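You operate a simulated robot arm through the tools that you are given. There is no shell and no other tool.

Carry out the task below with a simulated robot arm. There is one attempt and no reset: what you move stays moved.

Task
Fix the blue bracket from the grey box in the bracket clamp.
Fine: switch the bench lamp on and leave it on; close the clamp lever; shut the lid again; the other bracket stays in the box.

It is judged by the outcome, as a careful person would: the job done as asked, and still so three seconds after it is handed in. It fails if anything else is knocked over, pushed out of place, dropped, spilled or broken. A push-on lid holds only when it is set on centred and level and pressed home; a screw cap is set on level and turned clockwise until tight.

Robot
A 7-joint arm with a two-finger parallel gripper, fixed in place. Base frame: the origin is at the foot of the arm, x ahead of it, y to its left, z up; the work surface is at about z = 0. Readings come in m, degrees, newtons and seconds.
With the tool pointing down near the work surface it reaches from about 0.24 to 0.62 m from the base axis. Its first joint turns from -66.0 to 66.0 degrees. Payload 2.6 kg.
The tool frame sits at the grasp point between the pads (the TCP): z along the fingers, y along the line on which they close. The tips reach 0.03 m beyond it. The gripper opens to 0.094 m. The fingers are 0.028 m wide and 0.01 m thick; the gripper's body (0.05 by 0.096 m) begins 0.055 m behind the TCP.
Orientation is that of the tool frame in the base frame, as a unit quaternion [x, y, z, w]. With the fingers straight down and closing along the base's y, the tool's x points along the base's -x, its y along +y and its z along -z.

Tools
- The arm moves only by the tool send_rows. Its argument "plan" is a list of rows, each an object (a shift or turn left out is 0, a gripper value left out holds the last) with "dp": the shift along the tool's x, y, z in units of 30 mm (1.0 is 30 mm), a list of three; "angular": the turn, a rotation vector about the tool's x, y, z in units of 5 degrees (1.0 is 5 degrees), a list of three; "fingers": the gripper command, from -1 (fully open) to 1 (shut), values between in proportion. In form: [{"dp": [dx, dy, dz], "angular": [ax, ay, az], "fingers": fingers}, ...]. A call has 1 to 20 rows; each row shifts and turns the commanded pose from where the row before left it, along the tool's axes as they then stand. A call with a number of a shift or a turn outside -1 to 1 is refused whole. Rows are played at 5 a second. More than 0.05 m and 8.6 degrees between two rows, or a gripper value outside its range, and nothing of the call is played. A pose out of reach is approached as far as the arm can. The call stops where the force on the tool passes 90 N (or 10 N more than at its start, if that is more) or the arm is blocked; 0.2 s more then pass. The fingers move at their own pace (about 0.072 m/s each) and stop on an object; they squeeze with about 23 N. The grip force told is the motor's: it shows also when the fingers shut on nothing. Time passes only in rows, and 0.2 s behind the last, so rows that do not move let the fingers close. The reply holds the time, the measured pose of the TCP, the force on the tool along the base axes, the opening and the grip force, in the units named above and with some noise, with the torque about the TCP (base axes, N m) and any sound that the robot's microphone picked up.
- Cameras (640 x 400 px; columns grow to the right, rows downward): "scene" is fixed at [0.0396, 0.4309, 0.5827]; the picture's right is [-0.77, -0.64, 0.00], its down [-0.26, 0.31, -0.91] and it looks along [0.58, -0.70, -0.41] (base axes); focal length 315 px, centre (320, 200). "wrist" rides on the gripper at [0.076, 0.014, -0.102] in the tool frame; the picture's right is [-0.18, 0.98, 0.00], its down [-0.75, -0.14, -0.64] and it looks along [-0.63, -0.12, 0.77] (tool axes); focal length 243 px, centre (320, 200). There is no depth. A picture from a camera that has moved, and an enlarged one, comes with that camera's place and axes in the base frame and with its lens.
- snapshot(camera): a new picture of that camera. No time passes.
- zoom(camera, box): a new picture of the part [left, top, right, bottom] of that camera's present view, enlarged. No time passes.
- sign_off(): hands the job in; it is judged then, once.

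Places have to be worked out from the pictures, the camera data and where the tool is seen. Open the gripper and draw the arm clear of the work before you hand the job in, unless the task says otherwise.

The tools are called after "Request:" as name(argument=value, ...) on one line, values as JSON. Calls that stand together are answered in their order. send_rows: Moves the arm, as the interface text tells. Its arguments: {"type":"object","properties":{"plan":{"type":"array","items":{"type":"object","properties":{"dp":{"type":"array","items":{"type":"number"}},"angular":{"type":"array","items":{"type":"number"}},"fingers":{"type":"number"}}}}},"required":["plan"]} The other tools are called the same way: snapshot (camera) takes a picture; zoom (camera, box) takes an enlarged picture of a part of a camera's view; sign_off () hands the job in.

At the start:

```text
time_s: 0.0
position: [0.2226, -0.1943, 0.4519]
tcp_rot: [0.0, 1.0, 0.0, 0.0]
wrist_force: [0.3, -0.5, 0.5]
ft_torque: [0.03, 0.0, 0.03]
grip_width: 0.094
grip_force: 0.0
```

scene: 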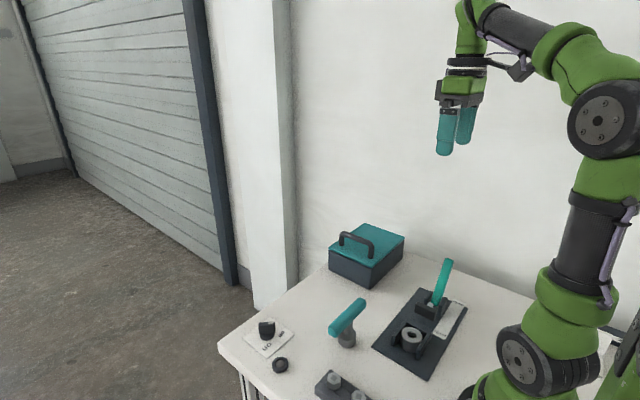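
wrist: 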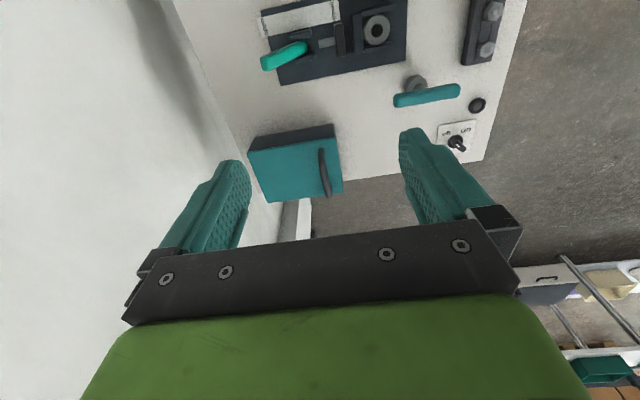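

The pictures show a lidded box, a clamp board with a lever, a T-shaped item, a knob on a plate and other parts. I'll zoom in to identify each of them before moving.

Request:
zoom(camera="scene", box=[310, 210, 480, 316])

Request:
zoom(camera="scene", box=[210, 290, 386, 400])

Request:
zoom(camera="scene", box=[360, 280, 552, 400])

Request:
zoom(camera="wrist", box=[230, 0, 550, 200])

```text
3.76 times, centred on (395, 263) of scene
camera zoom: at [0.0396, 0.4309, 0.5827], right [-0.77, -0.64, 0.0], down [-0.26, 0.31, -0.91], along [0.58, -0.7, -0.41], focal length 1185 px, centre (38, -37)
```

zoom: 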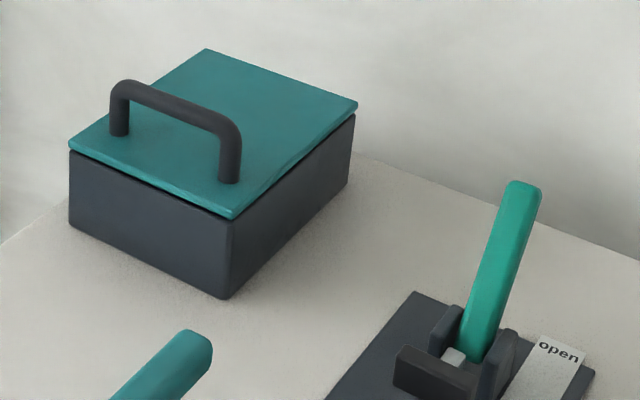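

```text
3.64 times, centred on (298, 345) of scene
camera zoom: at [0.0396, 0.4309, 0.5827], right [-0.77, -0.64, 0.0], down [-0.26, 0.31, -0.91], along [0.58, -0.7, -0.41], focal length 1145 px, centre (400, -327)
```

zoom: 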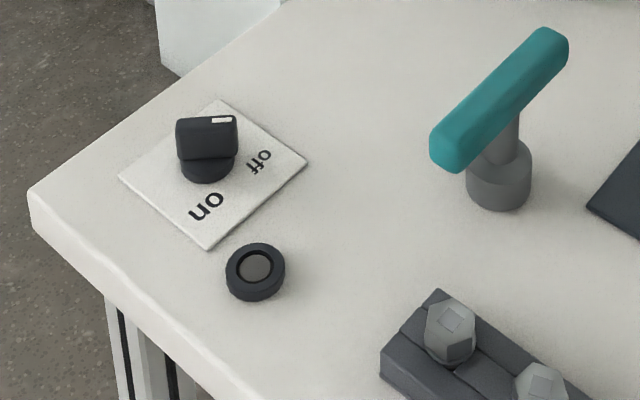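

```text
3.33 times, centred on (456, 340) of scene
camera zoom: at [0.0396, 0.4309, 0.5827], right [-0.77, -0.64, 0.0], down [-0.26, 0.31, -0.91], along [0.58, -0.7, -0.41], focal length 1049 px, centre (-133, -267)
```

zoom: 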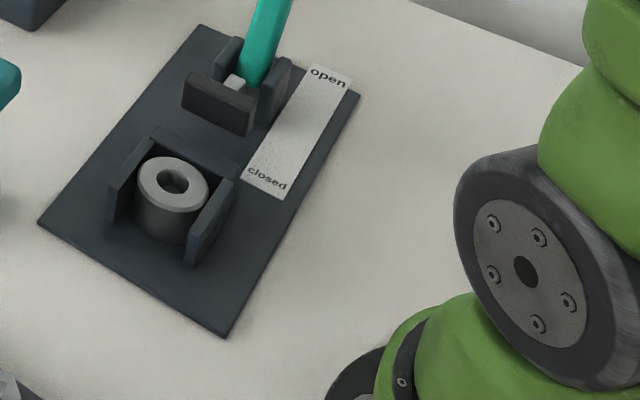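

```text
2.00 times, centred on (390, 100) of wrist
camera zoom: at [0.1468, -0.1813, 0.5554], right [0.18, 0.98, 0.0], down [0.75, -0.14, 0.64], along [0.63, -0.12, -0.77], focal length 485 px, centre (180, 400)
```

zoom: 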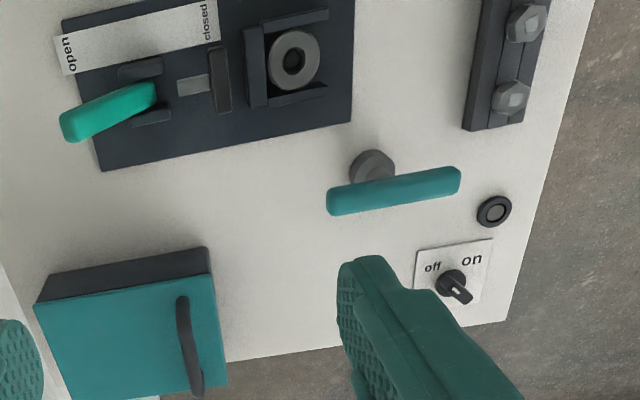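

The box with a handled lid is at roughly x 0.37–0.51, y −0.38 to −0.19. The clamp is near (0.21, −0.1) and the on/off knob near (0.46, 0.1). I'll move up over the clamp and tilt the wrist camera down for a closer look.

Request:
send_rows(plan=[{"dp": [0.15, 0.63, 1.0]}, {"dp": [0.15, 0.63, 1.0]}, {"dp": [0.15, 0.63, 1.0]}, {"dp": [0.15, 0.63, 1.0]}, {"dp": [0.15, 0.63, 1.0]}, {"angular": [0, 1, 0]}, {"angular": [0, 1, 0]}, {"angular": [0, 1, 0]}, {"angular": [0, 1, 0]}, {"angular": [0, 1, 0]}, {"angular": [0, 1, 0]}, {}])

Request:
snapshot(camera="wrist")

```text
time_s: 2.6
position: [0.2005, -0.1004, 0.3019]
tcp_rot: [0.0, 0.966, 0.0, -0.259]
wrist_force: [0.3, -0.1, -0.2]
ft_torque: [-0.01, 0.04, -0.03]
grip_width: 0.0942
grip_force: 0.0
```

```text
taken
camera wrist: at [0.1862, -0.0871, 0.43], right [0.16, 0.98, -0.09], down [0.97, -0.14, 0.18], along [0.16, -0.12, -0.98], focal length 243 px, centre (320, 200)
```

wrist: 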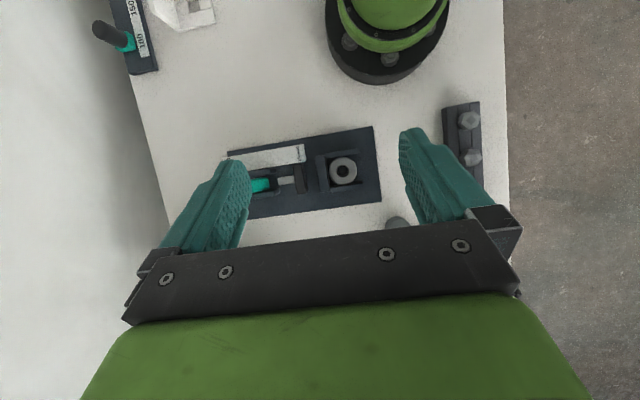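

This view shows the clamp from above, with a device near the arm base on the −y side. I'll zoom on both.

Request:
zoom(camera="wrist", box=[220, 110, 400, 222])

Request:
zoom(camera="wrist", box=[80, 0, 240, 100])

Request:
snapshot(camera="scene")

```text
3.56 times, centred on (310, 166) of wrist
camera zoom: at [0.1862, -0.0871, 0.43], right [0.16, 0.98, -0.09], down [0.97, -0.14, 0.18], along [0.16, -0.12, -0.98], focal length 863 px, centre (356, 321)
```

zoom: 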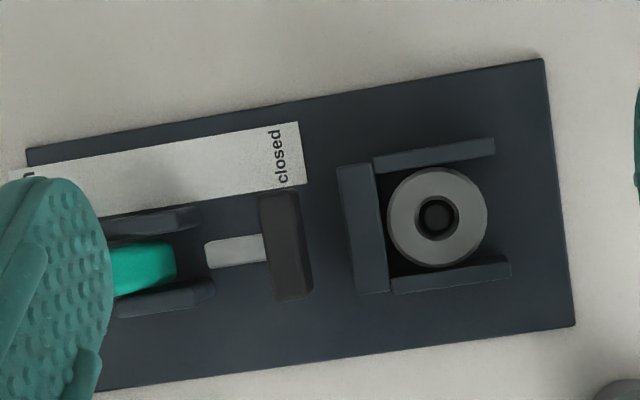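

```text
4.00 times, centred on (160, 50) of wrist
camera zoom: at [0.1862, -0.0871, 0.43], right [0.16, 0.98, -0.09], down [0.97, -0.14, 0.18], along [0.16, -0.12, -0.98], focal length 970 px, centre (960, 800)
```

zoom: 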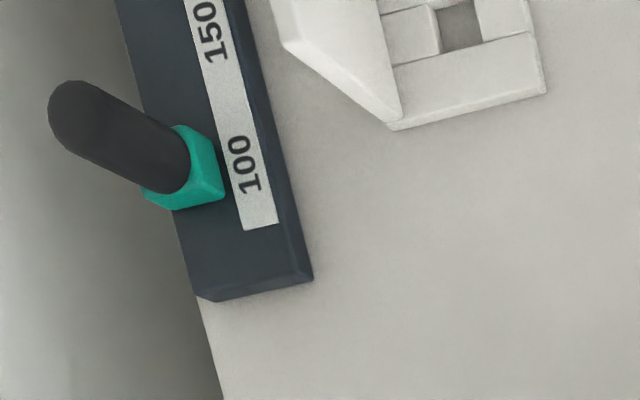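

```text
taken
```

scene: 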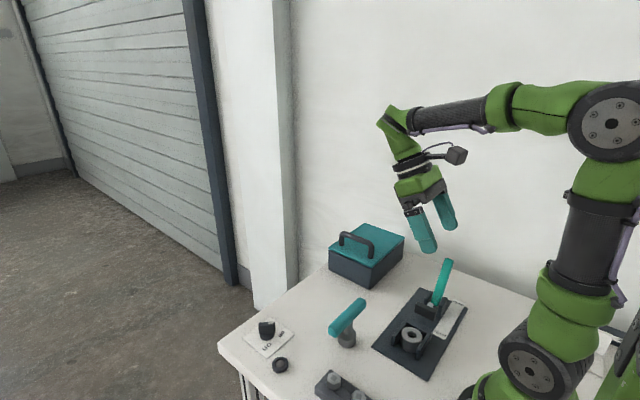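

I see the clamp's U-shaped nest with a grey ring/boss in it, its plunger plate and its lever. Now I'll straighten the tool and move over to look at the knob and the black button.

Request:
send_rows(plan=[{"angular": [0, -1, 0]}, {"angular": [0, -1, 0]}, {"angular": [0, -1, 0]}, {"angular": [0, -1, 0]}, {"angular": [0, -1, 0]}, {"angular": [0, -1, 0]}, {"dp": [-0.417, 0.96, 0.216]}, {"dp": [-0.417, 0.96, 0.216]}, {"dp": [-0.417, 0.96, 0.216]}, {"dp": [-0.417, 0.96, 0.216]}, {"dp": [-0.417, 0.96, 0.216]}, {"dp": [-0.417, 0.96, 0.216]}, {"dp": [-0.417, 0.96, 0.216]}, {"dp": [-0.417, 0.96, 0.216]}, {}])

Request:
snapshot(camera="wrist")

```text
time_s: 5.8
position: [0.2987, 0.129, 0.2488]
tcp_rot: [0.0, 1.0, 0.0, 0.001]
wrist_force: [-0.9, -0.2, -0.4]
ft_torque: [0.03, 0.0, 0.02]
grip_width: 0.0941
grip_force: 0.1
```

```text
taken
camera wrist: at [0.2236, 0.1434, 0.352], right [0.18, 0.98, 0.0], down [0.75, -0.14, 0.64], along [0.63, -0.12, -0.77], focal length 243 px, centre (320, 200)
```

wrist: 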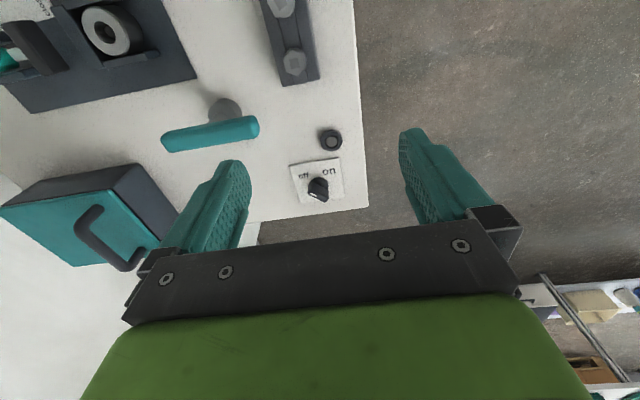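

Request:
zoom(camera="wrist", box=[270, 115, 366, 215])

Request:
zoom(camera="wrist", box=[0, 80, 280, 280])

Request:
zoom(camera="scene", box=[235, 305, 315, 380])

```text
4.00 times, centred on (318, 165) of wrist
camera zoom: at [0.2236, 0.1434, 0.352], right [0.18, 0.98, 0.0], down [0.75, -0.14, 0.64], along [0.63, -0.12, -0.77], focal length 970 px, centre (328, 340)
```

zoom: 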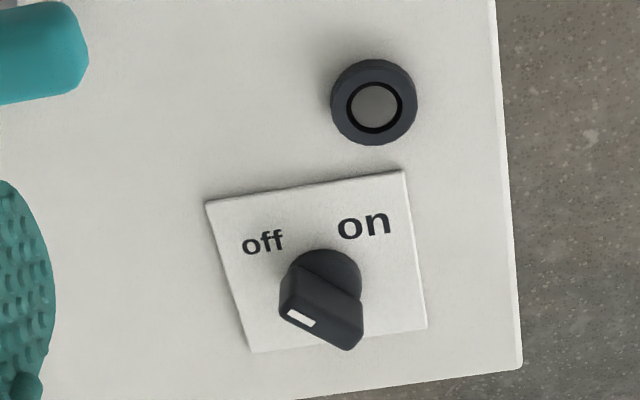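

```text
2.00 times, centred on (140, 180) of wrist
camera zoom: at [0.2236, 0.1434, 0.352], right [0.18, 0.98, 0.0], down [0.75, -0.14, 0.64], along [0.63, -0.12, -0.77], focal length 485 px, centre (680, 240)
```

zoom: 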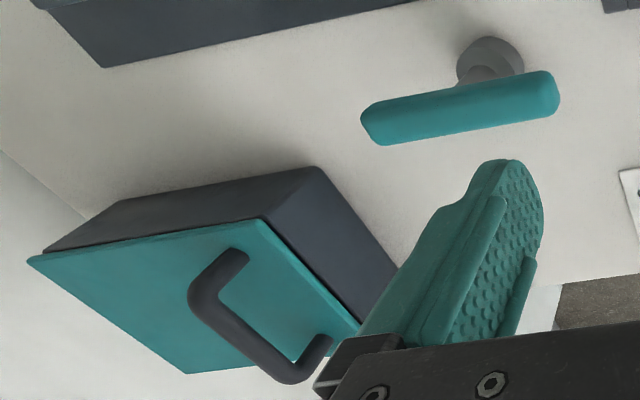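

```text
5.33 times, centred on (275, 342) of scene
camera zoom: at [0.0396, 0.4309, 0.5827], right [-0.77, -0.64, 0.0], down [-0.26, 0.31, -0.91], along [0.58, -0.7, -0.41], focal length 1679 px, centre (560, -560)
```

zoom: 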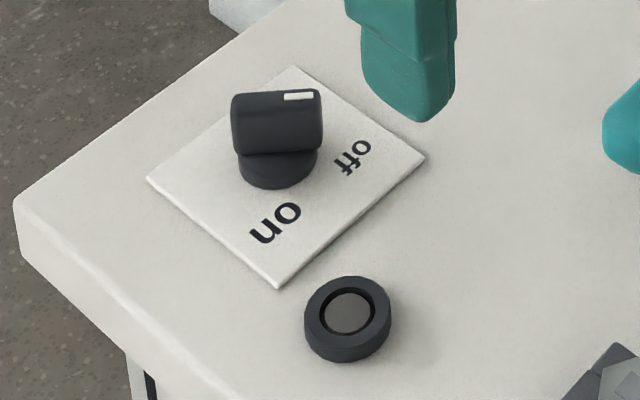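

The knob's white mark points at "off" (−x, −y); "on" is 90° clockwise seen from above. The plate is centred near (0.4665, 0.098). I'll go above the knob with the fingers part open and turned 45° so they close across its grip bar, then check alignment.

Request:
send_rows(plan=[{"dp": [-0.933, -0.172, 0.717], "fingers": -0.1}, {"dp": [-0.933, -0.172, 0.717]}, {"dp": [-0.933, -0.172, 0.717]}, {"dp": [-0.933, -0.172, 0.717]}, {"dp": [-0.933, -0.172, 0.717]}, {"dp": [-0.933, -0.172, 0.717]}, {"angular": [0, 0, -1]}, {"angular": [0, 0, -1]}, {"angular": [0, 0, -1]}, {"angular": [0, 0, -1]}, {"angular": [0, 0, -1]}, {"angular": [0, 0, -1]}, {"angular": [0, 0, -1]}, {"angular": [0, 0, -1]}, {"angular": [0, 0, -1]}, {}])

Request:
snapshot(camera="wrist")

Request:
zoom(camera="scene", box=[220, 260, 360, 380])

```text
time_s: 9.2
position: [0.4684, 0.0979, 0.1216]
tcp_rot: [-0.384, 0.924, -0.001, 0.0]
wrist_force: [0.7, 0.0, 0.5]
ft_torque: [0.01, 0.02, 0.0]
grip_width: 0.0517
grip_force: 0.0
```

```text
taken
camera wrist: at [0.4044, 0.0538, 0.2247], right [-0.57, 0.82, 0.0], down [0.63, 0.43, 0.64], along [0.53, 0.36, -0.77], focal length 243 px, centre (320, 200)
```

wrist: 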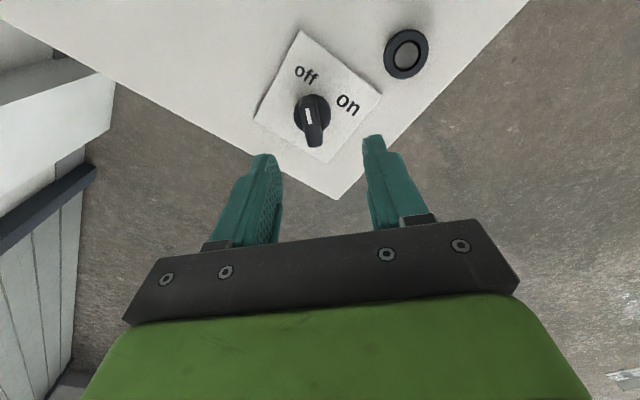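

```text
3.33 times, centred on (290, 320) of scene
camera zoom: at [0.0396, 0.4309, 0.5827], right [-0.77, -0.64, 0.0], down [-0.26, 0.31, -0.91], along [0.58, -0.7, -0.41], focal length 1049 px, centre (420, -200)
```

zoom: 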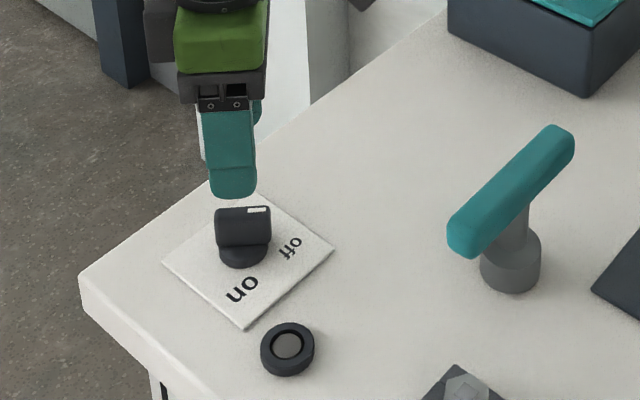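

From the wrist view the knob is near (0.472, 0.093), so I'm about 5 mm off. I'll correct and descend until the tips are just above the knob's base disc.

Request:
send_rows(plan=[{"dp": [0.035, -0.177, 0.0]}, {"dp": [0, 0, 0.8]}, {"dp": [0, 0, 0.8]}, {"dp": [0, 0, 0.75]}, {}])

Request:
snapshot(camera="wrist")

Request:
zoom(camera="scene", box=[220, 260, 360, 380])

```text
time_s: 10.4
position: [0.4714, 0.0946, 0.0499]
tcp_rot: [-0.383, 0.924, -0.001, 0.0]
wrist_force: [-0.4, -0.3, 0.4]
ft_torque: [0.0, 0.0, 0.05]
grip_width: 0.0517
grip_force: 0.0
```

```text
taken
camera wrist: at [0.4075, 0.0507, 0.1537], right [-0.56, 0.83, 0.0], down [0.63, 0.43, 0.64], along [0.53, 0.36, -0.77], focal length 243 px, centre (320, 200)
```

wrist: 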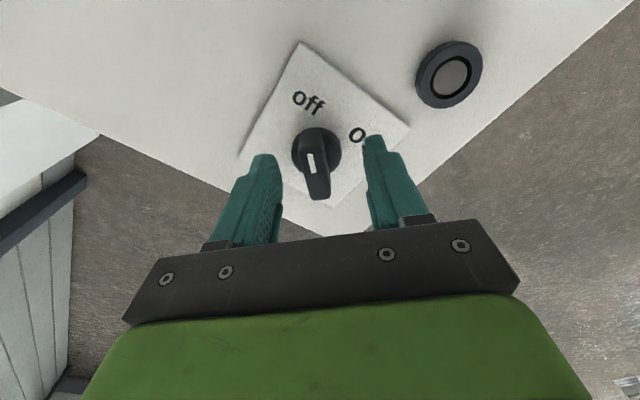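

```text
3.33 times, centred on (290, 320) of scene
camera zoom: at [0.0396, 0.4309, 0.5827], right [-0.77, -0.64, 0.0], down [-0.26, 0.31, -0.91], along [0.58, -0.7, -0.41], focal length 1049 px, centre (420, -200)
```

zoom: 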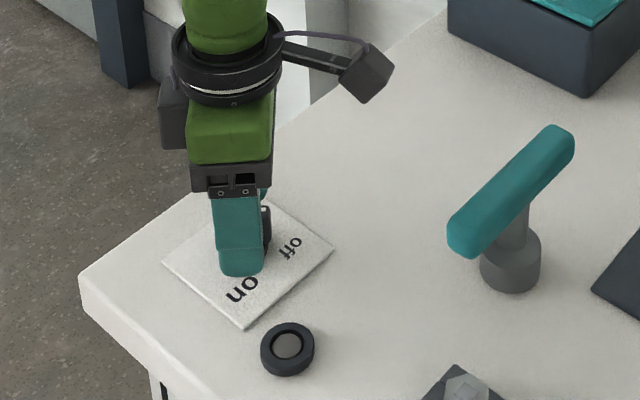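

The fingers straddle the knob; I'll zoom to verify the height and centring before closing.

Request:
zoom(camera="wrist", box=[220, 100, 420, 225])

Request:
zoom(camera="scene", box=[255, 310, 305, 350])

```text
3.20 times, centred on (320, 162) of wrist
camera zoom: at [0.4075, 0.0507, 0.1537], right [-0.56, 0.83, 0.0], down [0.63, 0.43, 0.64], along [0.53, 0.36, -0.77], focal length 776 px, centre (320, 320)
```

zoom: 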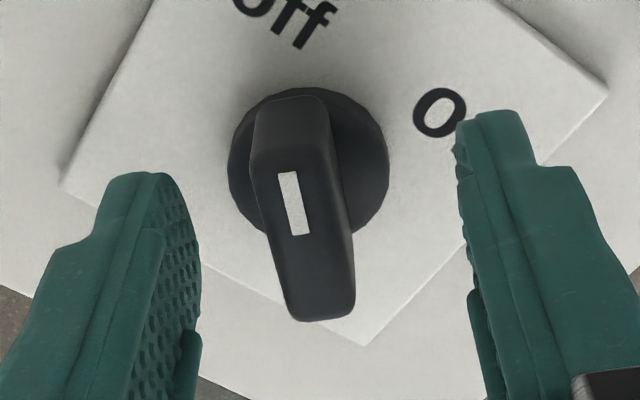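

```text
10.00 times, centred on (280, 330) of scene
camera zoom: at [0.0396, 0.4309, 0.5827], right [-0.77, -0.64, 0.0], down [-0.26, 0.31, -0.91], along [0.58, -0.7, -0.41], focal length 3148 px, centre (720, -1100)
```

zoom: 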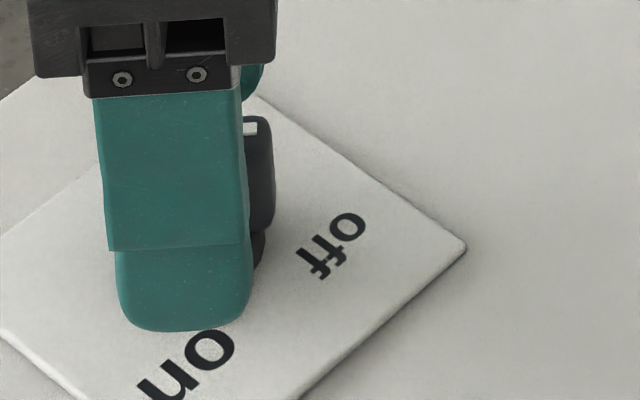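

The grip bar lies between the pads and parallel to them. Closing on it now.

Request:
send_rows(plan=[{"fingers": 1}, {}, {}, {}])

Request:
zoom(camera="wrist", box=[220, 100, 420, 225])

```text
time_s: 11.4
position: [0.4729, 0.0933, 0.0493]
tcp_rot: [-0.383, 0.924, -0.002, 0.001]
wrist_force: [20.1, -11.8, -9.3]
ft_torque: [0.24, -0.15, -0.09]
grip_width: 0.014
grip_force: 44.9
```

```text
3.20 times, centred on (320, 162) of wrist
camera zoom: at [0.4087, 0.0488, 0.154], right [-0.56, 0.83, -0.01], down [0.63, 0.43, 0.64], along [0.53, 0.36, -0.76], focal length 776 px, centre (320, 320)
```

zoom: 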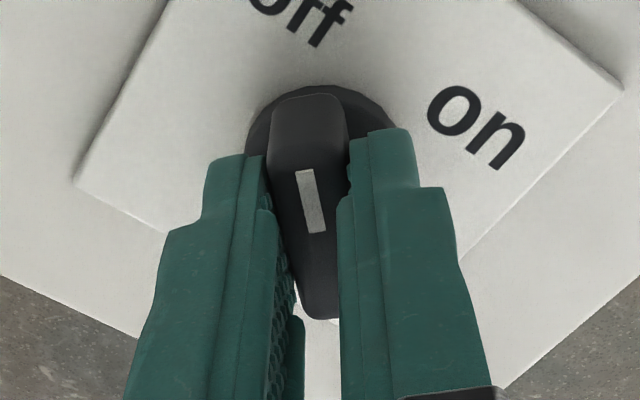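

Gripped at 14 mm with about 20 N sideways force, so the knob centre is about 2 mm along −tool y. I'll relieve that offset and turn half-way clockwise, then check forces.

Request:
send_rows(plan=[{"dp": [0, -0.08, 0]}, {"angular": [0, 0, 1]}, {"angular": [0, 0, 1]}, {"angular": [0, 0, 1]}, {"angular": [0, 0, 1]}, {"angular": [0, 0, 1]}, {"angular": [0, 0, 1]}, {"angular": [0, 0, 1]}, {"angular": [0, 0, 1]}, {"angular": [0, 0, 1]}])

Request:
zoom(camera="wrist", box=[220, 100, 420, 225])

```text
time_s: 13.6
position: [0.4719, 0.0957, 0.0496]
tcp_rot: [0.001, 1.0, 0.002, -0.001]
wrist_force: [-12.9, 14.2, 18.9]
ft_torque: [-0.1, 0.18, 0.05]
grip_width: 0.0137
grip_force: 45.0
```

```text
3.20 times, centred on (320, 162) of wrist
camera zoom: at [0.3964, 0.1081, 0.1544], right [0.18, 0.98, 0.0], down [0.75, -0.14, 0.64], along [0.63, -0.11, -0.77], focal length 776 px, centre (320, 320)
```

zoom: 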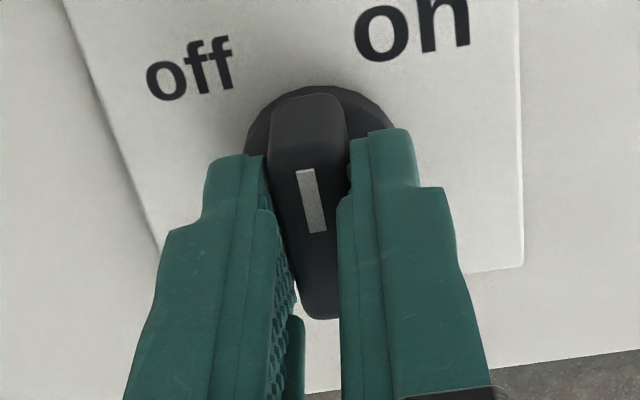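

The knob has turned with the gripper to half-way. I'll shift slightly with the sensed force and continue the remaining 45°.

Request:
send_rows(plan=[{"dp": [0.04, 0.08, 0]}, {"angular": [0, 0, 1]}, {"angular": [0, 0, 1]}, {"angular": [0, 0, 1]}, {"angular": [0, 0, 1]}, {"angular": [0, 0, 1]}, {"angular": [0, 0, 1]}, {"angular": [0, 0, 1]}, {"angular": [0, 0, 1]}, {"angular": [0, 0, 1]}, {}])

Request:
zoom(camera="wrist", box=[220, 100, 420, 225])

Request:
snapshot(camera="scene")

```text
time_s: 16.0
position: [0.4728, 0.0971, 0.0512]
tcp_rot: [0.381, 0.925, 0.002, 0.001]
wrist_force: [29.7, 22.6, -16.8]
ft_torque: [0.47, 0.1, 0.07]
grip_width: 0.014
grip_force: 45.2
heard: click
```

```text
3.20 times, centred on (320, 162) of wrist
camera zoom: at [0.4288, 0.16, 0.1541], right [0.82, 0.57, 0.01], down [0.43, -0.63, 0.64], along [0.37, -0.53, -0.77], focal length 776 px, centre (320, 320)
```

zoom: 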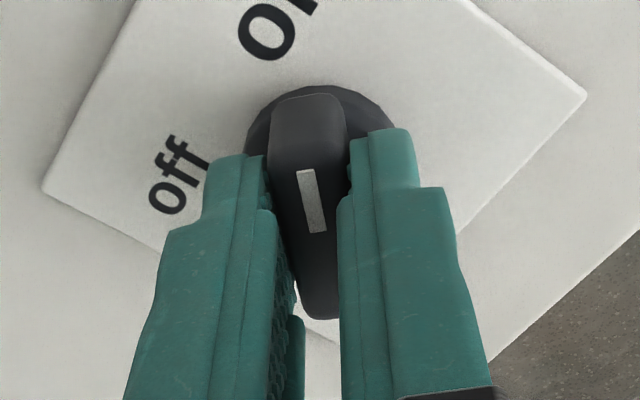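

```text
taken
```

scene: 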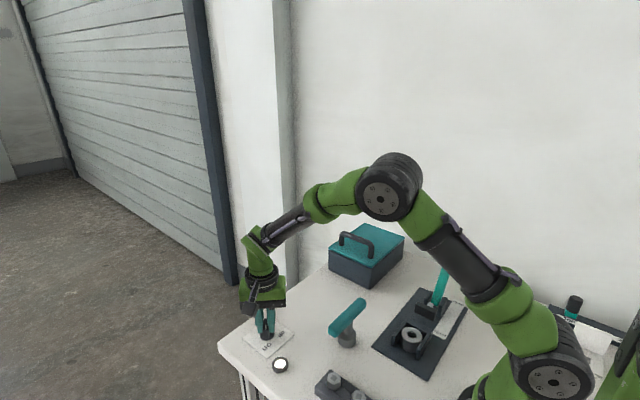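

A click was heard, the knob points to "on", and the round indicator now glows white, so the lamp is on. I'll relieve the side force, open the fingers and rise straight up.

Request:
send_rows(plan=[{"dp": [0, 0.1, 0]}, {"fingers": -0.1}, {}, {}, {"dp": [0, 0, -0.7]}, {"dp": [0, 0, -1]}, {"dp": [0, 0, -1]}, {"dp": [0, 0, -1]}, {"dp": [0, 0, -1]}])

Request:
zoom(camera="scene", box=[220, 300, 340, 380])

Request:
zoom(camera="scene", box=[530, 270, 640, 370])

```text
time_s: 18.0
position: [0.4752, 0.0956, 0.1919]
tcp_rot: [0.383, 0.924, 0.0, -0.001]
wrist_force: [-0.3, 0.4, 0.7]
ft_torque: [-0.02, -0.01, 0.01]
grip_width: 0.0516
grip_force: 0.0
```

```text
5.00 times, centred on (280, 340) of scene
camera zoom: at [0.0396, 0.4309, 0.5827], right [-0.77, -0.64, 0.0], down [-0.26, 0.31, -0.91], along [0.58, -0.7, -0.41], focal length 1574 px, centre (520, -500)
```

zoom: 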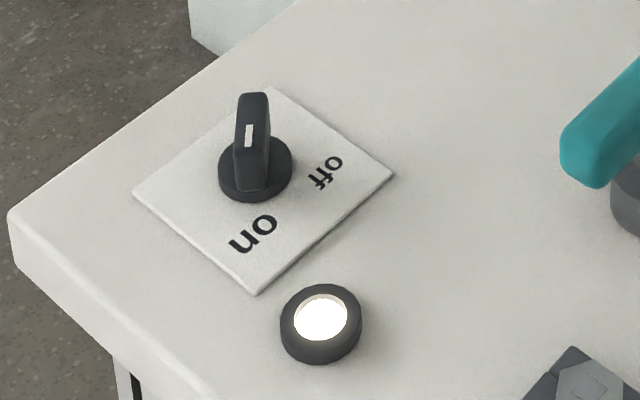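

```text
4.00 times, centred on (585, 320) of scene
camera zoom: at [0.0396, 0.4309, 0.5827], right [-0.77, -0.64, 0.0], down [-0.26, 0.31, -0.91], along [0.58, -0.7, -0.41], focal length 1259 px, centre (-740, -280)
```

zoom: 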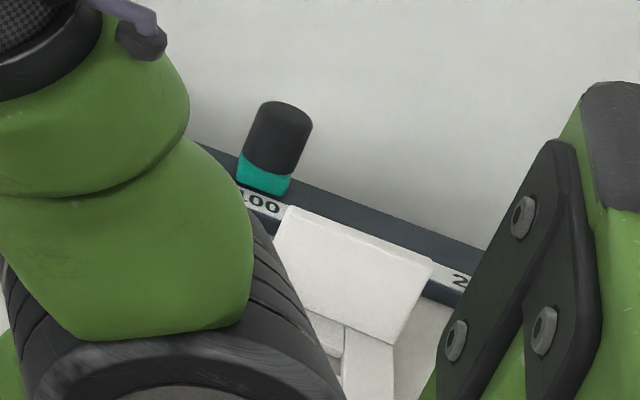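

The lamp glows and the pointer is at "on". Next I'll straighten the wrist and move over to view the box lid and its hinge side.

Request:
send_rows(plan=[{"angular": [0, 0, -1]}, {"angular": [0, 0, -1]}, {"angular": [0, 0, -1]}, {"angular": [0, 0, -1]}, {"angular": [0, 0, -1]}, {"angular": [0, 0, -1]}, {"angular": [0, 0, -1]}, {"angular": [0, 0, -1]}, {"angular": [0, 0, -1]}, {"dp": [0.44, -0.897, -0.243]}, {"dp": [0.44, -0.897, -0.243]}, {"dp": [0.44, -0.897, -0.243]}, {"dp": [0.44, -0.897, -0.243]}, {"dp": [0.44, -0.897, -0.243]}, {"dp": [0.44, -0.897, -0.243]}, {"dp": [0.44, -0.897, -0.243]}, {"dp": [0.44, -0.897, -0.243]}, {"dp": [0.44, -0.897, -0.243]}, {"dp": [0.44, -0.897, -0.243]}])

Request:
snapshot(camera="wrist")

```text
time_s: 22.0
position: [0.3424, -0.1718, 0.2633]
tcp_rot: [0.001, 1.0, -0.001, 0.0]
wrist_force: [0.6, -0.4, 0.5]
ft_torque: [0.01, -0.03, 0.0]
grip_width: 0.0516
grip_force: 0.1
```

```text
taken
camera wrist: at [0.2666, -0.1582, 0.3673], right [0.18, 0.98, 0.0], down [0.75, -0.14, 0.64], along [0.63, -0.12, -0.77], focal length 243 px, centre (320, 200)
```

wrist: 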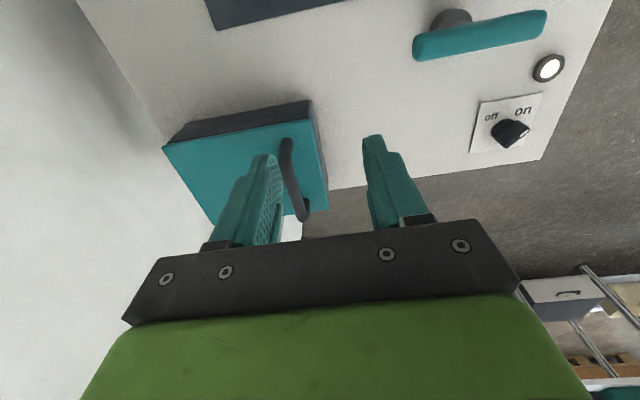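

The lid spans about x 0.378–0.526, y −0.392 to −0.193, with an off-centre handle bar along x near y −0.225, which suggests a hinge at the far (−y) side. I'll move closer above the handle to measure it.

Request:
send_rows(plan=[{"dp": [-0.64, -0.59, 0.7]}, {"dp": [-0.64, -0.59, 0.7]}, {"dp": [-0.64, -0.59, 0.5]}, {}])

Request:
snapshot(camera="wrist")

Request:
zoom(camera="scene", box=[310, 200, 430, 290])

```text
time_s: 23.0
position: [0.3997, -0.2266, 0.208]
tcp_rot: [0.0, 1.0, 0.0, 0.0]
wrist_force: [-0.4, -1.1, 1.0]
ft_torque: [0.01, -0.03, -0.02]
grip_width: 0.0517
grip_force: 0.0
```

```text
taken
camera wrist: at [0.3243, -0.2132, 0.3115], right [0.18, 0.98, 0.0], down [0.75, -0.14, 0.64], along [0.63, -0.12, -0.77], focal length 243 px, centre (320, 200)
```

wrist: 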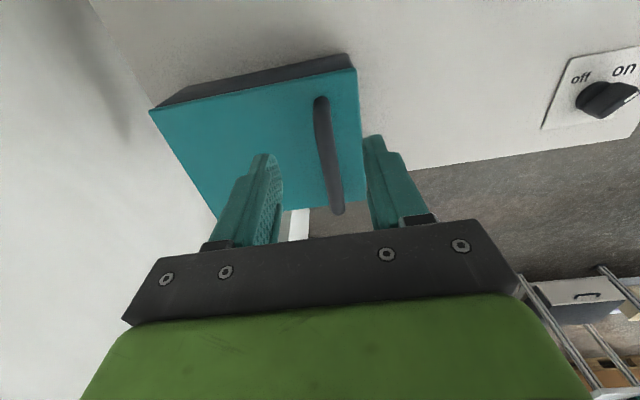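

```text
4.44 times, centred on (370, 245) of scene
camera zoom: at [0.0396, 0.4309, 0.5827], right [-0.77, -0.64, 0.0], down [-0.26, 0.31, -0.91], along [0.58, -0.7, -0.41], focal length 1399 px, centre (98, 0)
```

zoom: 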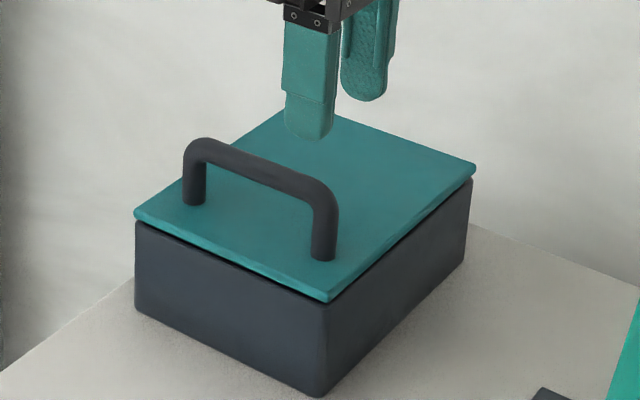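

The bar centre is about y −0.226, z 0.115. I'll descend over the handle's middle at x 0.45 with the fingers straddling it.

Request:
send_rows(plan=[{"dp": [-0.84, 0.0, 0.0]}, {"dp": [-0.84, 0.0, 0.0]}, {"dp": [0, 0, 0.95]}, {"dp": [0, 0, 0.95]}, {"dp": [0, 0, 0.95]}, {}])

Request:
zoom(camera="wrist", box=[180, 60, 460, 235])

Request:
zoom(camera="scene", box=[310, 200, 430, 290])

```text
time_s: 24.4
position: [0.4502, -0.2247, 0.1224]
tcp_rot: [0.0, 1.0, 0.0, 0.001]
wrist_force: [1.0, -0.3, 0.4]
ft_torque: [-0.01, -0.03, 0.03]
grip_width: 0.0518
grip_force: 0.1
```

```text
2.29 times, centred on (320, 148) of wrist
camera zoom: at [0.3741, -0.2117, 0.2258], right [0.18, 0.98, 0.0], down [0.75, -0.14, 0.64], along [0.63, -0.12, -0.77], focal length 555 px, centre (320, 320)
```

zoom: 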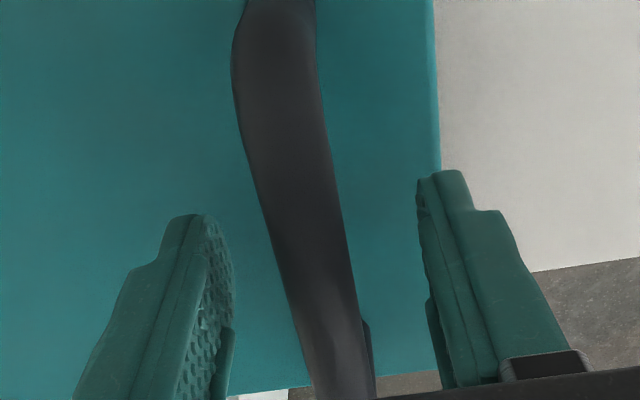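

```text
4.44 times, centred on (370, 245) of scene
camera zoom: at [0.0396, 0.4309, 0.5827], right [-0.77, -0.64, 0.0], down [-0.26, 0.31, -0.91], along [0.58, -0.7, -0.41], focal length 1399 px, centre (98, 0)
```

zoom: 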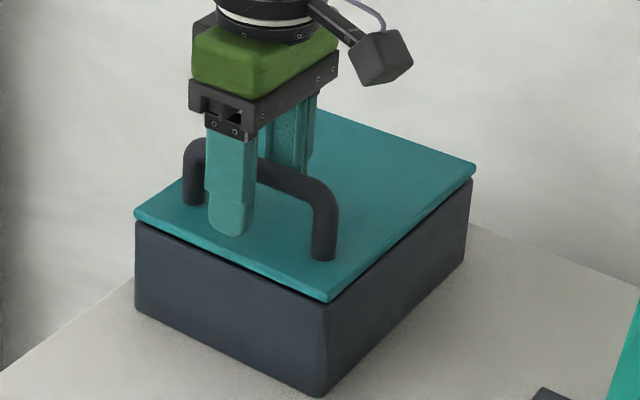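

The bar is between the pads. I'll close on it and check the reading.

Request:
send_rows(plan=[{"fingers": 1}, {}, {}, {}])

```text
time_s: 25.4
position: [0.45, -0.2258, 0.1219]
tcp_rot: [-0.001, 1.0, 0.001, 0.0]
wrist_force: [-0.8, 2.7, -0.8]
ft_torque: [0.0, -0.11, -0.03]
grip_width: 0.0199
grip_force: 44.6
```

Gripped at 20 mm. I'll lift a little (about 9 mm) as a test to see whether the lid tilts on a hinge or lifts off whole.

Request:
send_rows(plan=[{"dp": [0, 0, -0.1]}, {"dp": [0, 0, -0.1]}, {"dp": [0, 0, -0.1]}, {}])

Request:
zoom(camera="scene", box=[310, 200, 430, 290])

```text
time_s: 26.4
position: [0.4493, -0.2268, 0.1317]
tcp_rot: [0.0, 1.0, -0.003, 0.0]
wrist_force: [9.2, -15.0, -11.5]
ft_torque: [0.16, 0.6, -0.02]
grip_width: 0.02
grip_force: 45.0
```

```text
4.44 times, centred on (370, 245) of scene
camera zoom: at [0.0397, 0.4308, 0.5827], right [-0.77, -0.64, 0.0], down [-0.26, 0.31, -0.91], along [0.58, -0.7, -0.41], focal length 1399 px, centre (98, 0)
```

zoom: 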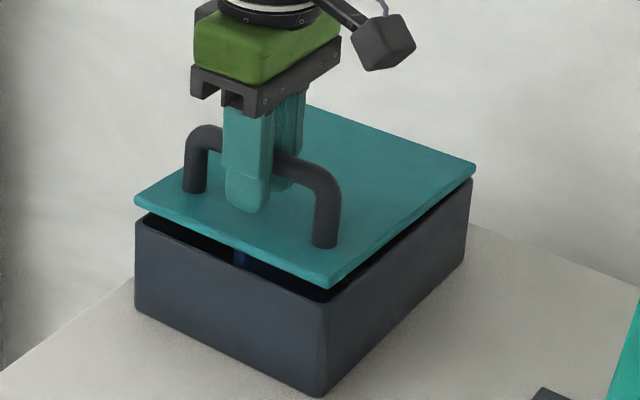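

The lid tilts on a hinge along its back (−y) edge, so it must be swung open in an arc. To stay within reach at the end of the arc, I'll lower it, regrip about 20 mm nearer the base along the bar, and then swing.

Request:
send_rows(plan=[{"dp": [0, 0, 0.1]}, {"dp": [0, 0, 0.1]}, {"dp": [0, 0, 0.1]}, {}, {"fingers": -0.1}, {}, {}, {"dp": [0.33, 0, 0]}, {"dp": [0.33, 0, 0]}, {}, {"fingers": 1}, {}, {}, {}])

Request:
zoom(camera="scene", box=[310, 200, 430, 290])

```text
time_s: 29.4
position: [0.4304, -0.2262, 0.123]
tcp_rot: [0.001, 1.0, 0.0, 0.001]
wrist_force: [1.5, -6.1, -2.0]
ft_torque: [-0.05, -0.3, 0.0]
grip_width: 0.0203
grip_force: 44.3
```

```text
4.44 times, centred on (370, 245) of scene
camera zoom: at [0.0396, 0.4309, 0.5827], right [-0.77, -0.64, 0.0], down [-0.26, 0.31, -0.91], along [0.58, -0.7, -0.41], focal length 1399 px, centre (98, 0)
```

zoom: 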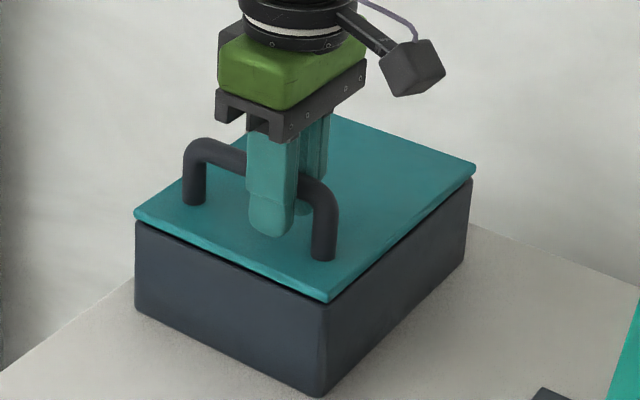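

Regripped at x 0.430. Now I'll swing the lid through the first 30° along the estimated arc (hinge about y −0.39, z 0.068), keeping the tool vertical.

Request:
send_rows(plan=[{"dp": [0, -0.163, -0.467]}, {"dp": [0, -0.203, -0.457]}, {"dp": [0, -0.243, -0.433]}, {"dp": [0, -0.277, -0.413]}, {"dp": [0, -0.313, -0.383]}, {"dp": [0, -0.347, -0.357]}, {}])

Request:
zoom(camera="scene", box=[280, 160, 460, 295])

```text
time_s: 31.0
position: [0.4304, -0.2655, 0.2016]
tcp_rot: [0.002, 1.0, 0.006, 0.003]
wrist_force: [-23.0, 41.3, 36.3]
ft_torque: [0.23, 0.19, -0.1]
grip_width: 0.0199
grip_force: 45.4
```

```text
2.96 times, centred on (370, 228) of scene
camera zoom: at [0.0394, 0.4311, 0.5825], right [-0.77, -0.64, 0.0], down [-0.26, 0.31, -0.91], along [0.58, -0.7, -0.41], focal length 933 px, centre (172, 118)
```

zoom: 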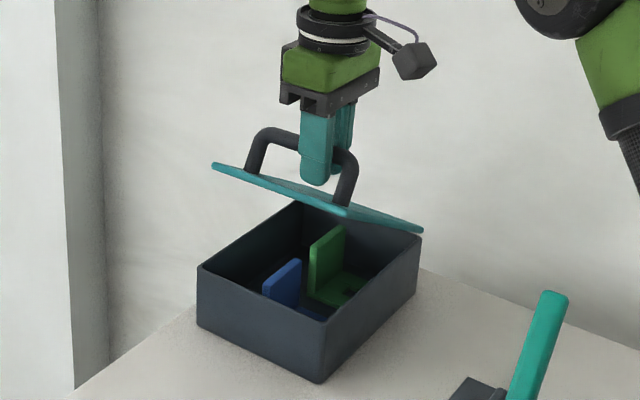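

The lid swings open and shows a blue and a green L-bracket inside. The force shows the true arc radius is a bit larger, so I'll correct the commanded pose outward and continue another 25° with the refit centre (about y −0.405, z 0.083).

Request:
send_rows(plan=[{"dp": [0, 0.2, -0.12]}, {"dp": [0, -0.363, -0.39]}, {"dp": [0, -0.397, -0.357]}, {"dp": [0, -0.423, -0.32]}, {"dp": [0, -0.45, -0.283]}, {"dp": [0, -0.473, -0.243]}, {}])

Request:
zoom(camera="scene", box=[280, 140, 480, 295])

```text
time_s: 32.6
position: [0.4294, -0.3282, 0.248]
tcp_rot: [0.001, 1.0, -0.001, -0.001]
wrist_force: [-4.2, 7.2, 3.7]
ft_torque: [0.21, -0.05, -0.94]
grip_width: 0.0155
grip_force: 45.1
```

```text
2.58 times, centred on (380, 218) of scene
camera zoom: at [0.0396, 0.4309, 0.5826], right [-0.77, -0.64, 0.0], down [-0.26, 0.31, -0.91], along [0.58, -0.7, -0.41], focal length 812 px, centre (165, 155)
```

zoom: 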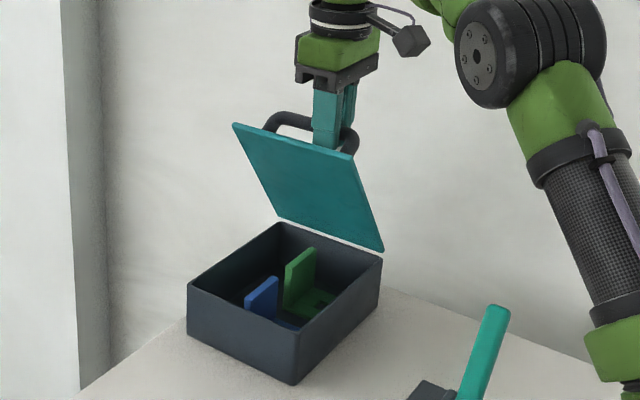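

The lid is at roughly 55–60° with low forces, but the grip width fell to 15.5 mm, so I'll check how the bar sits in the fingers.

Request:
snapshot(camera="wrist")

Request:
zoom(camera="scene", box=[345, 150, 425, 210])

```text
taken
camera wrist: at [0.3539, -0.315, 0.3522], right [0.19, 0.98, 0.0], down [0.75, -0.14, 0.64], along [0.63, -0.12, -0.77], focal length 243 px, centre (320, 200)
```

wrist: 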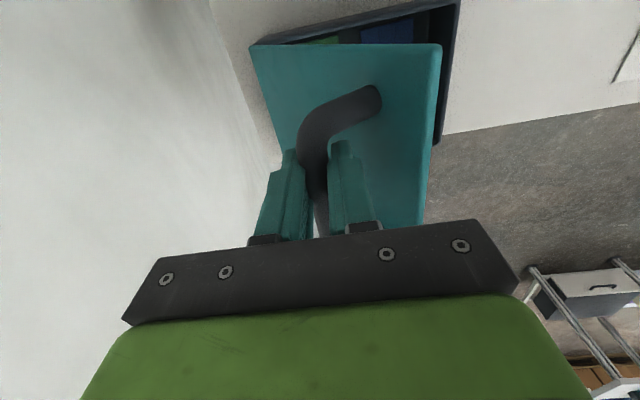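

```text
6.67 times, centred on (385, 180) of scene
camera zoom: at [0.0396, 0.4309, 0.5826], right [-0.77, -0.64, 0.0], down [-0.26, 0.31, -0.91], along [0.58, -0.7, -0.41], focal length 2099 px, centre (-113, 333)
```

zoom: 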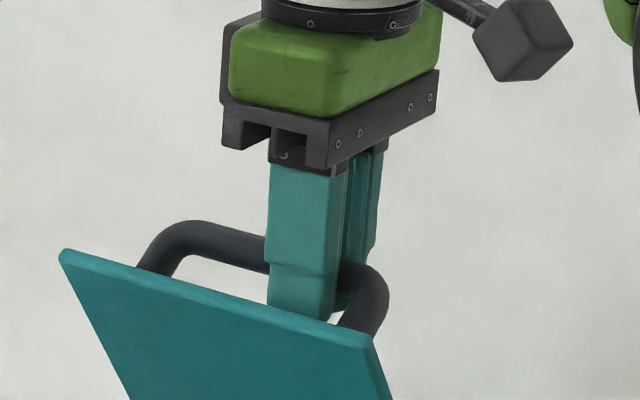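

The bar is still well inside the fingers. I'll continue the arc another 25°.

Request:
send_rows(plan=[{"dp": [0, -0.493, -0.2]}, {"dp": [0, -0.51, -0.157]}, {"dp": [0, -0.52, -0.11]}, {"dp": [0, -0.527, -0.067]}, {"dp": [0, -0.533, -0.02]}, {}])

Request:
zoom(camera="scene", box=[280, 140, 480, 295])

```text
time_s: 34.0
position: [0.4282, -0.3774, 0.2612]
tcp_rot: [0.003, 1.0, -0.002, -0.002]
wrist_force: [-30.2, 1.9, -2.0]
ft_torque: [0.0, 0.82, -0.77]
grip_width: 0.0153
grip_force: 44.7
out of reach, approached as far as the arm can: row 4, 5
```

```text
2.58 times, centred on (380, 218) of scene
camera zoom: at [0.0396, 0.4309, 0.5827], right [-0.77, -0.64, 0.0], down [-0.26, 0.31, -0.91], along [0.58, -0.7, -0.41], focal length 812 px, centre (165, 155)
```

zoom: 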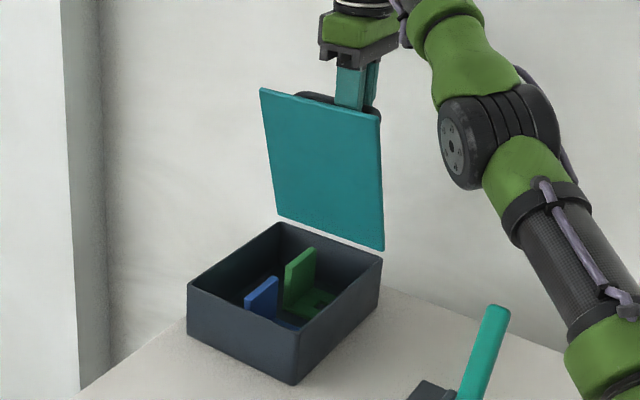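

The arm ran out of reach with the lid at about 70°. I'll back the command up to the reachable point and tilt the tool 25° about its y axis, with the fingers pointing outward along the bar, to gain reach.

Request:
send_rows(plan=[{"dp": [0, 0.533, 0.02]}, {"dp": [0, 0.527, 0.067]}, {"angular": [0, -1, 0]}, {"angular": [0, -1, 0]}, {"angular": [0, -1, 0]}, {"angular": [0, -1, 0]}, {"angular": [0, -1, 0]}, {}])

Request:
zoom(camera="scene", box=[280, 140, 480, 295])

```text
time_s: 35.8
position: [0.4901, -0.3928, 0.2951]
tcp_rot: [-0.002, 0.976, 0.001, 0.219]
wrist_force: [-1.2, 0.4, -0.9]
ft_torque: [0.02, -0.04, -0.01]
grip_width: 0.0
grip_force: 33.7
out of reach, approached as far as the arm can: row 1, 2, 3, 4, 5, 6, 7
```

```text
2.58 times, centred on (380, 218) of scene
camera zoom: at [0.0396, 0.4309, 0.5827], right [-0.77, -0.64, 0.0], down [-0.26, 0.31, -0.91], along [0.58, -0.7, -0.41], focal length 812 px, centre (165, 155)
```

zoom: 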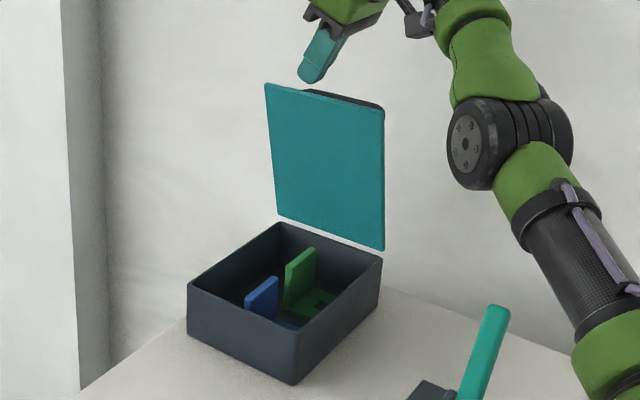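

The fingers slid off the handle during the tilt, but the lid is standing on its own at about 75°. I'll wait a moment and look at the whole scene before moving.

Request:
send_rows(plan=[{}])

Request:
snapshot(camera="scene")

Request:
snapshot(camera="wrist")

```text
time_s: 36.2
position: [0.4888, -0.3937, 0.2923]
tcp_rot: [0.0, 0.976, 0.0, 0.216]
wrist_force: [0.5, -0.4, 0.3]
ft_torque: [0.02, 0.02, 0.01]
grip_width: 0.0
grip_force: 33.0
```

```text
taken
```

scene: 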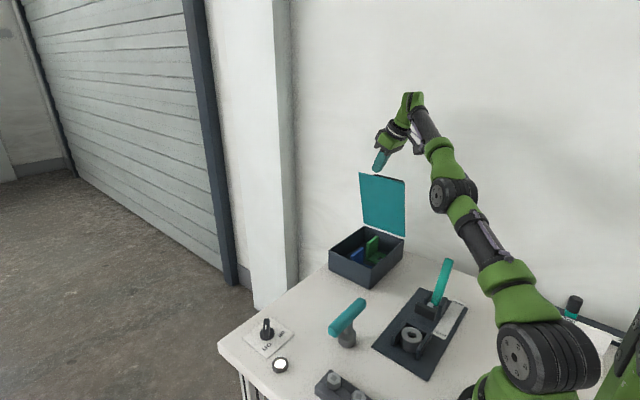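

```text
taken
camera wrist: at [0.3767, -0.3808, 0.3551], right [0.17, 0.98, 0.08], down [0.41, -0.14, 0.9], along [0.9, -0.12, -0.43], focal length 243 px, centre (320, 200)
```

wrist: 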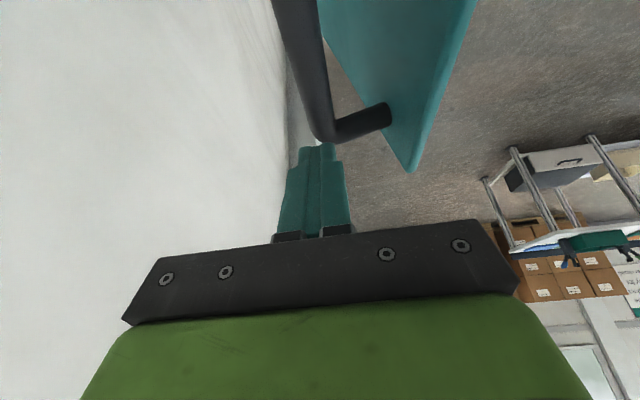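

The lid holds at about 76°, with the fingers above and behind the handle. I'll withdraw up and toward +y over the lid's top edge, then go round to its inner face to push it fully open.

Request:
send_rows(plan=[{"dp": [0.016, 0.5, -0.745]}, {"dp": [0.016, 0.667, -0.745]}, {"dp": [0.2, 0.8, -0.3]}, {}])

Request:
zoom(camera="scene", box=[280, 100, 520, 295])

```text
time_s: 37.2
position: [0.4809, -0.3557, 0.3539]
tcp_rot: [-0.001, 0.976, 0.001, 0.216]
wrist_force: [0.1, -0.3, 0.3]
ft_torque: [0.03, 0.0, -0.01]
grip_width: 0.0
grip_force: 32.8
out of reach, approached as far as the arm can: row 1, 2, 3
```

```text
2.05 times, centred on (400, 198) of scene
camera zoom: at [0.0396, 0.4309, 0.5827], right [-0.77, -0.64, 0.0], down [-0.26, 0.31, -0.91], along [0.58, -0.7, -0.41], focal length 646 px, centre (156, 205)
```

zoom: 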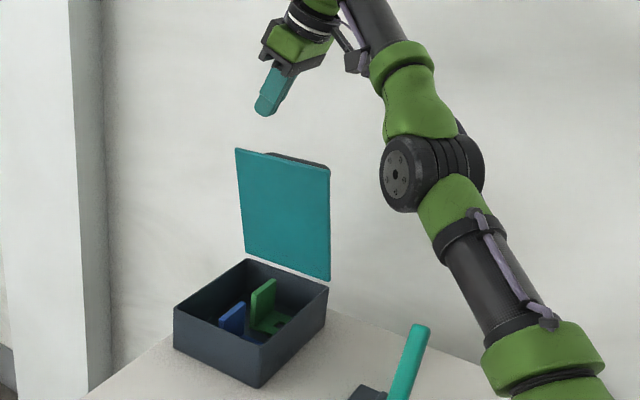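

I'm clear of the lid. I'll pull in toward the base and straighten the tool.

Request:
send_rows(plan=[{"dp": [0.603, 0.833, -0.285]}, {"dp": [0.603, 0.833, -0.285]}, {"dp": [0.603, 0.833, -0.1]}, {"dp": [0.603, 0.6, 0.1]}, {"angular": [0, 1, 0]}, {"angular": [0, 1, 0]}, {"angular": [0, 1, 0]}, {"angular": [0, 1, 0]}, {"angular": [0, 1, 0]}, {}])

Request:
snapshot(camera="wrist")

Request:
snapshot(camera="scene")

```text
time_s: 39.4
position: [0.4712, -0.2531, 0.358]
tcp_rot: [0.0, 0.999, 0.0, 0.044]
wrist_force: [-0.7, 0.3, 1.1]
ft_torque: [-0.02, -0.01, -0.01]
grip_width: 0.0
grip_force: 33.0
out of reach, approached as far as the arm can: row 1, 2, 3, 4, 5, 6, 7, 8, 9
```

```text
taken
camera wrist: at [0.3872, -0.2399, 0.4543], right [0.18, 0.98, 0.02], down [0.69, -0.14, 0.71], along [0.7, -0.12, -0.71], focal length 243 px, centre (320, 200)
```

wrist: 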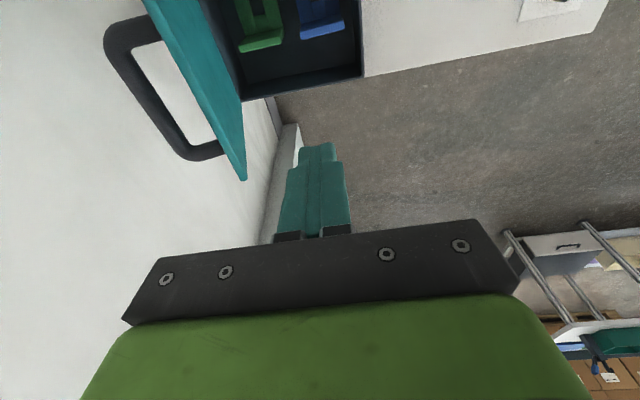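

```text
taken
```

scene: 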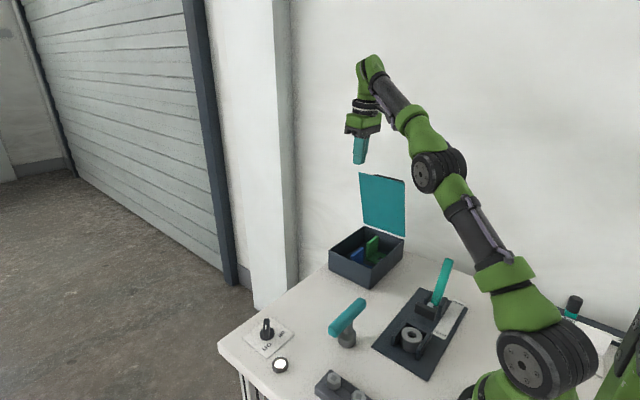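

The lid stays open. The arm is still at its reach limit up here, so I'll pull in toward the base along −x.

Request:
send_rows(plan=[{"dp": [1, 0, 0]}, {"dp": [1, 0, 0]}, {"dp": [1, 0, 0]}, {}])

```text
time_s: 40.4
position: [0.3811, -0.253, 0.3497]
tcp_rot: [0.001, 0.999, -0.001, 0.045]
wrist_force: [-1.0, -0.6, -0.1]
ft_torque: [-0.01, 0.0, 0.0]
grip_width: 0.0001
grip_force: 33.0
```

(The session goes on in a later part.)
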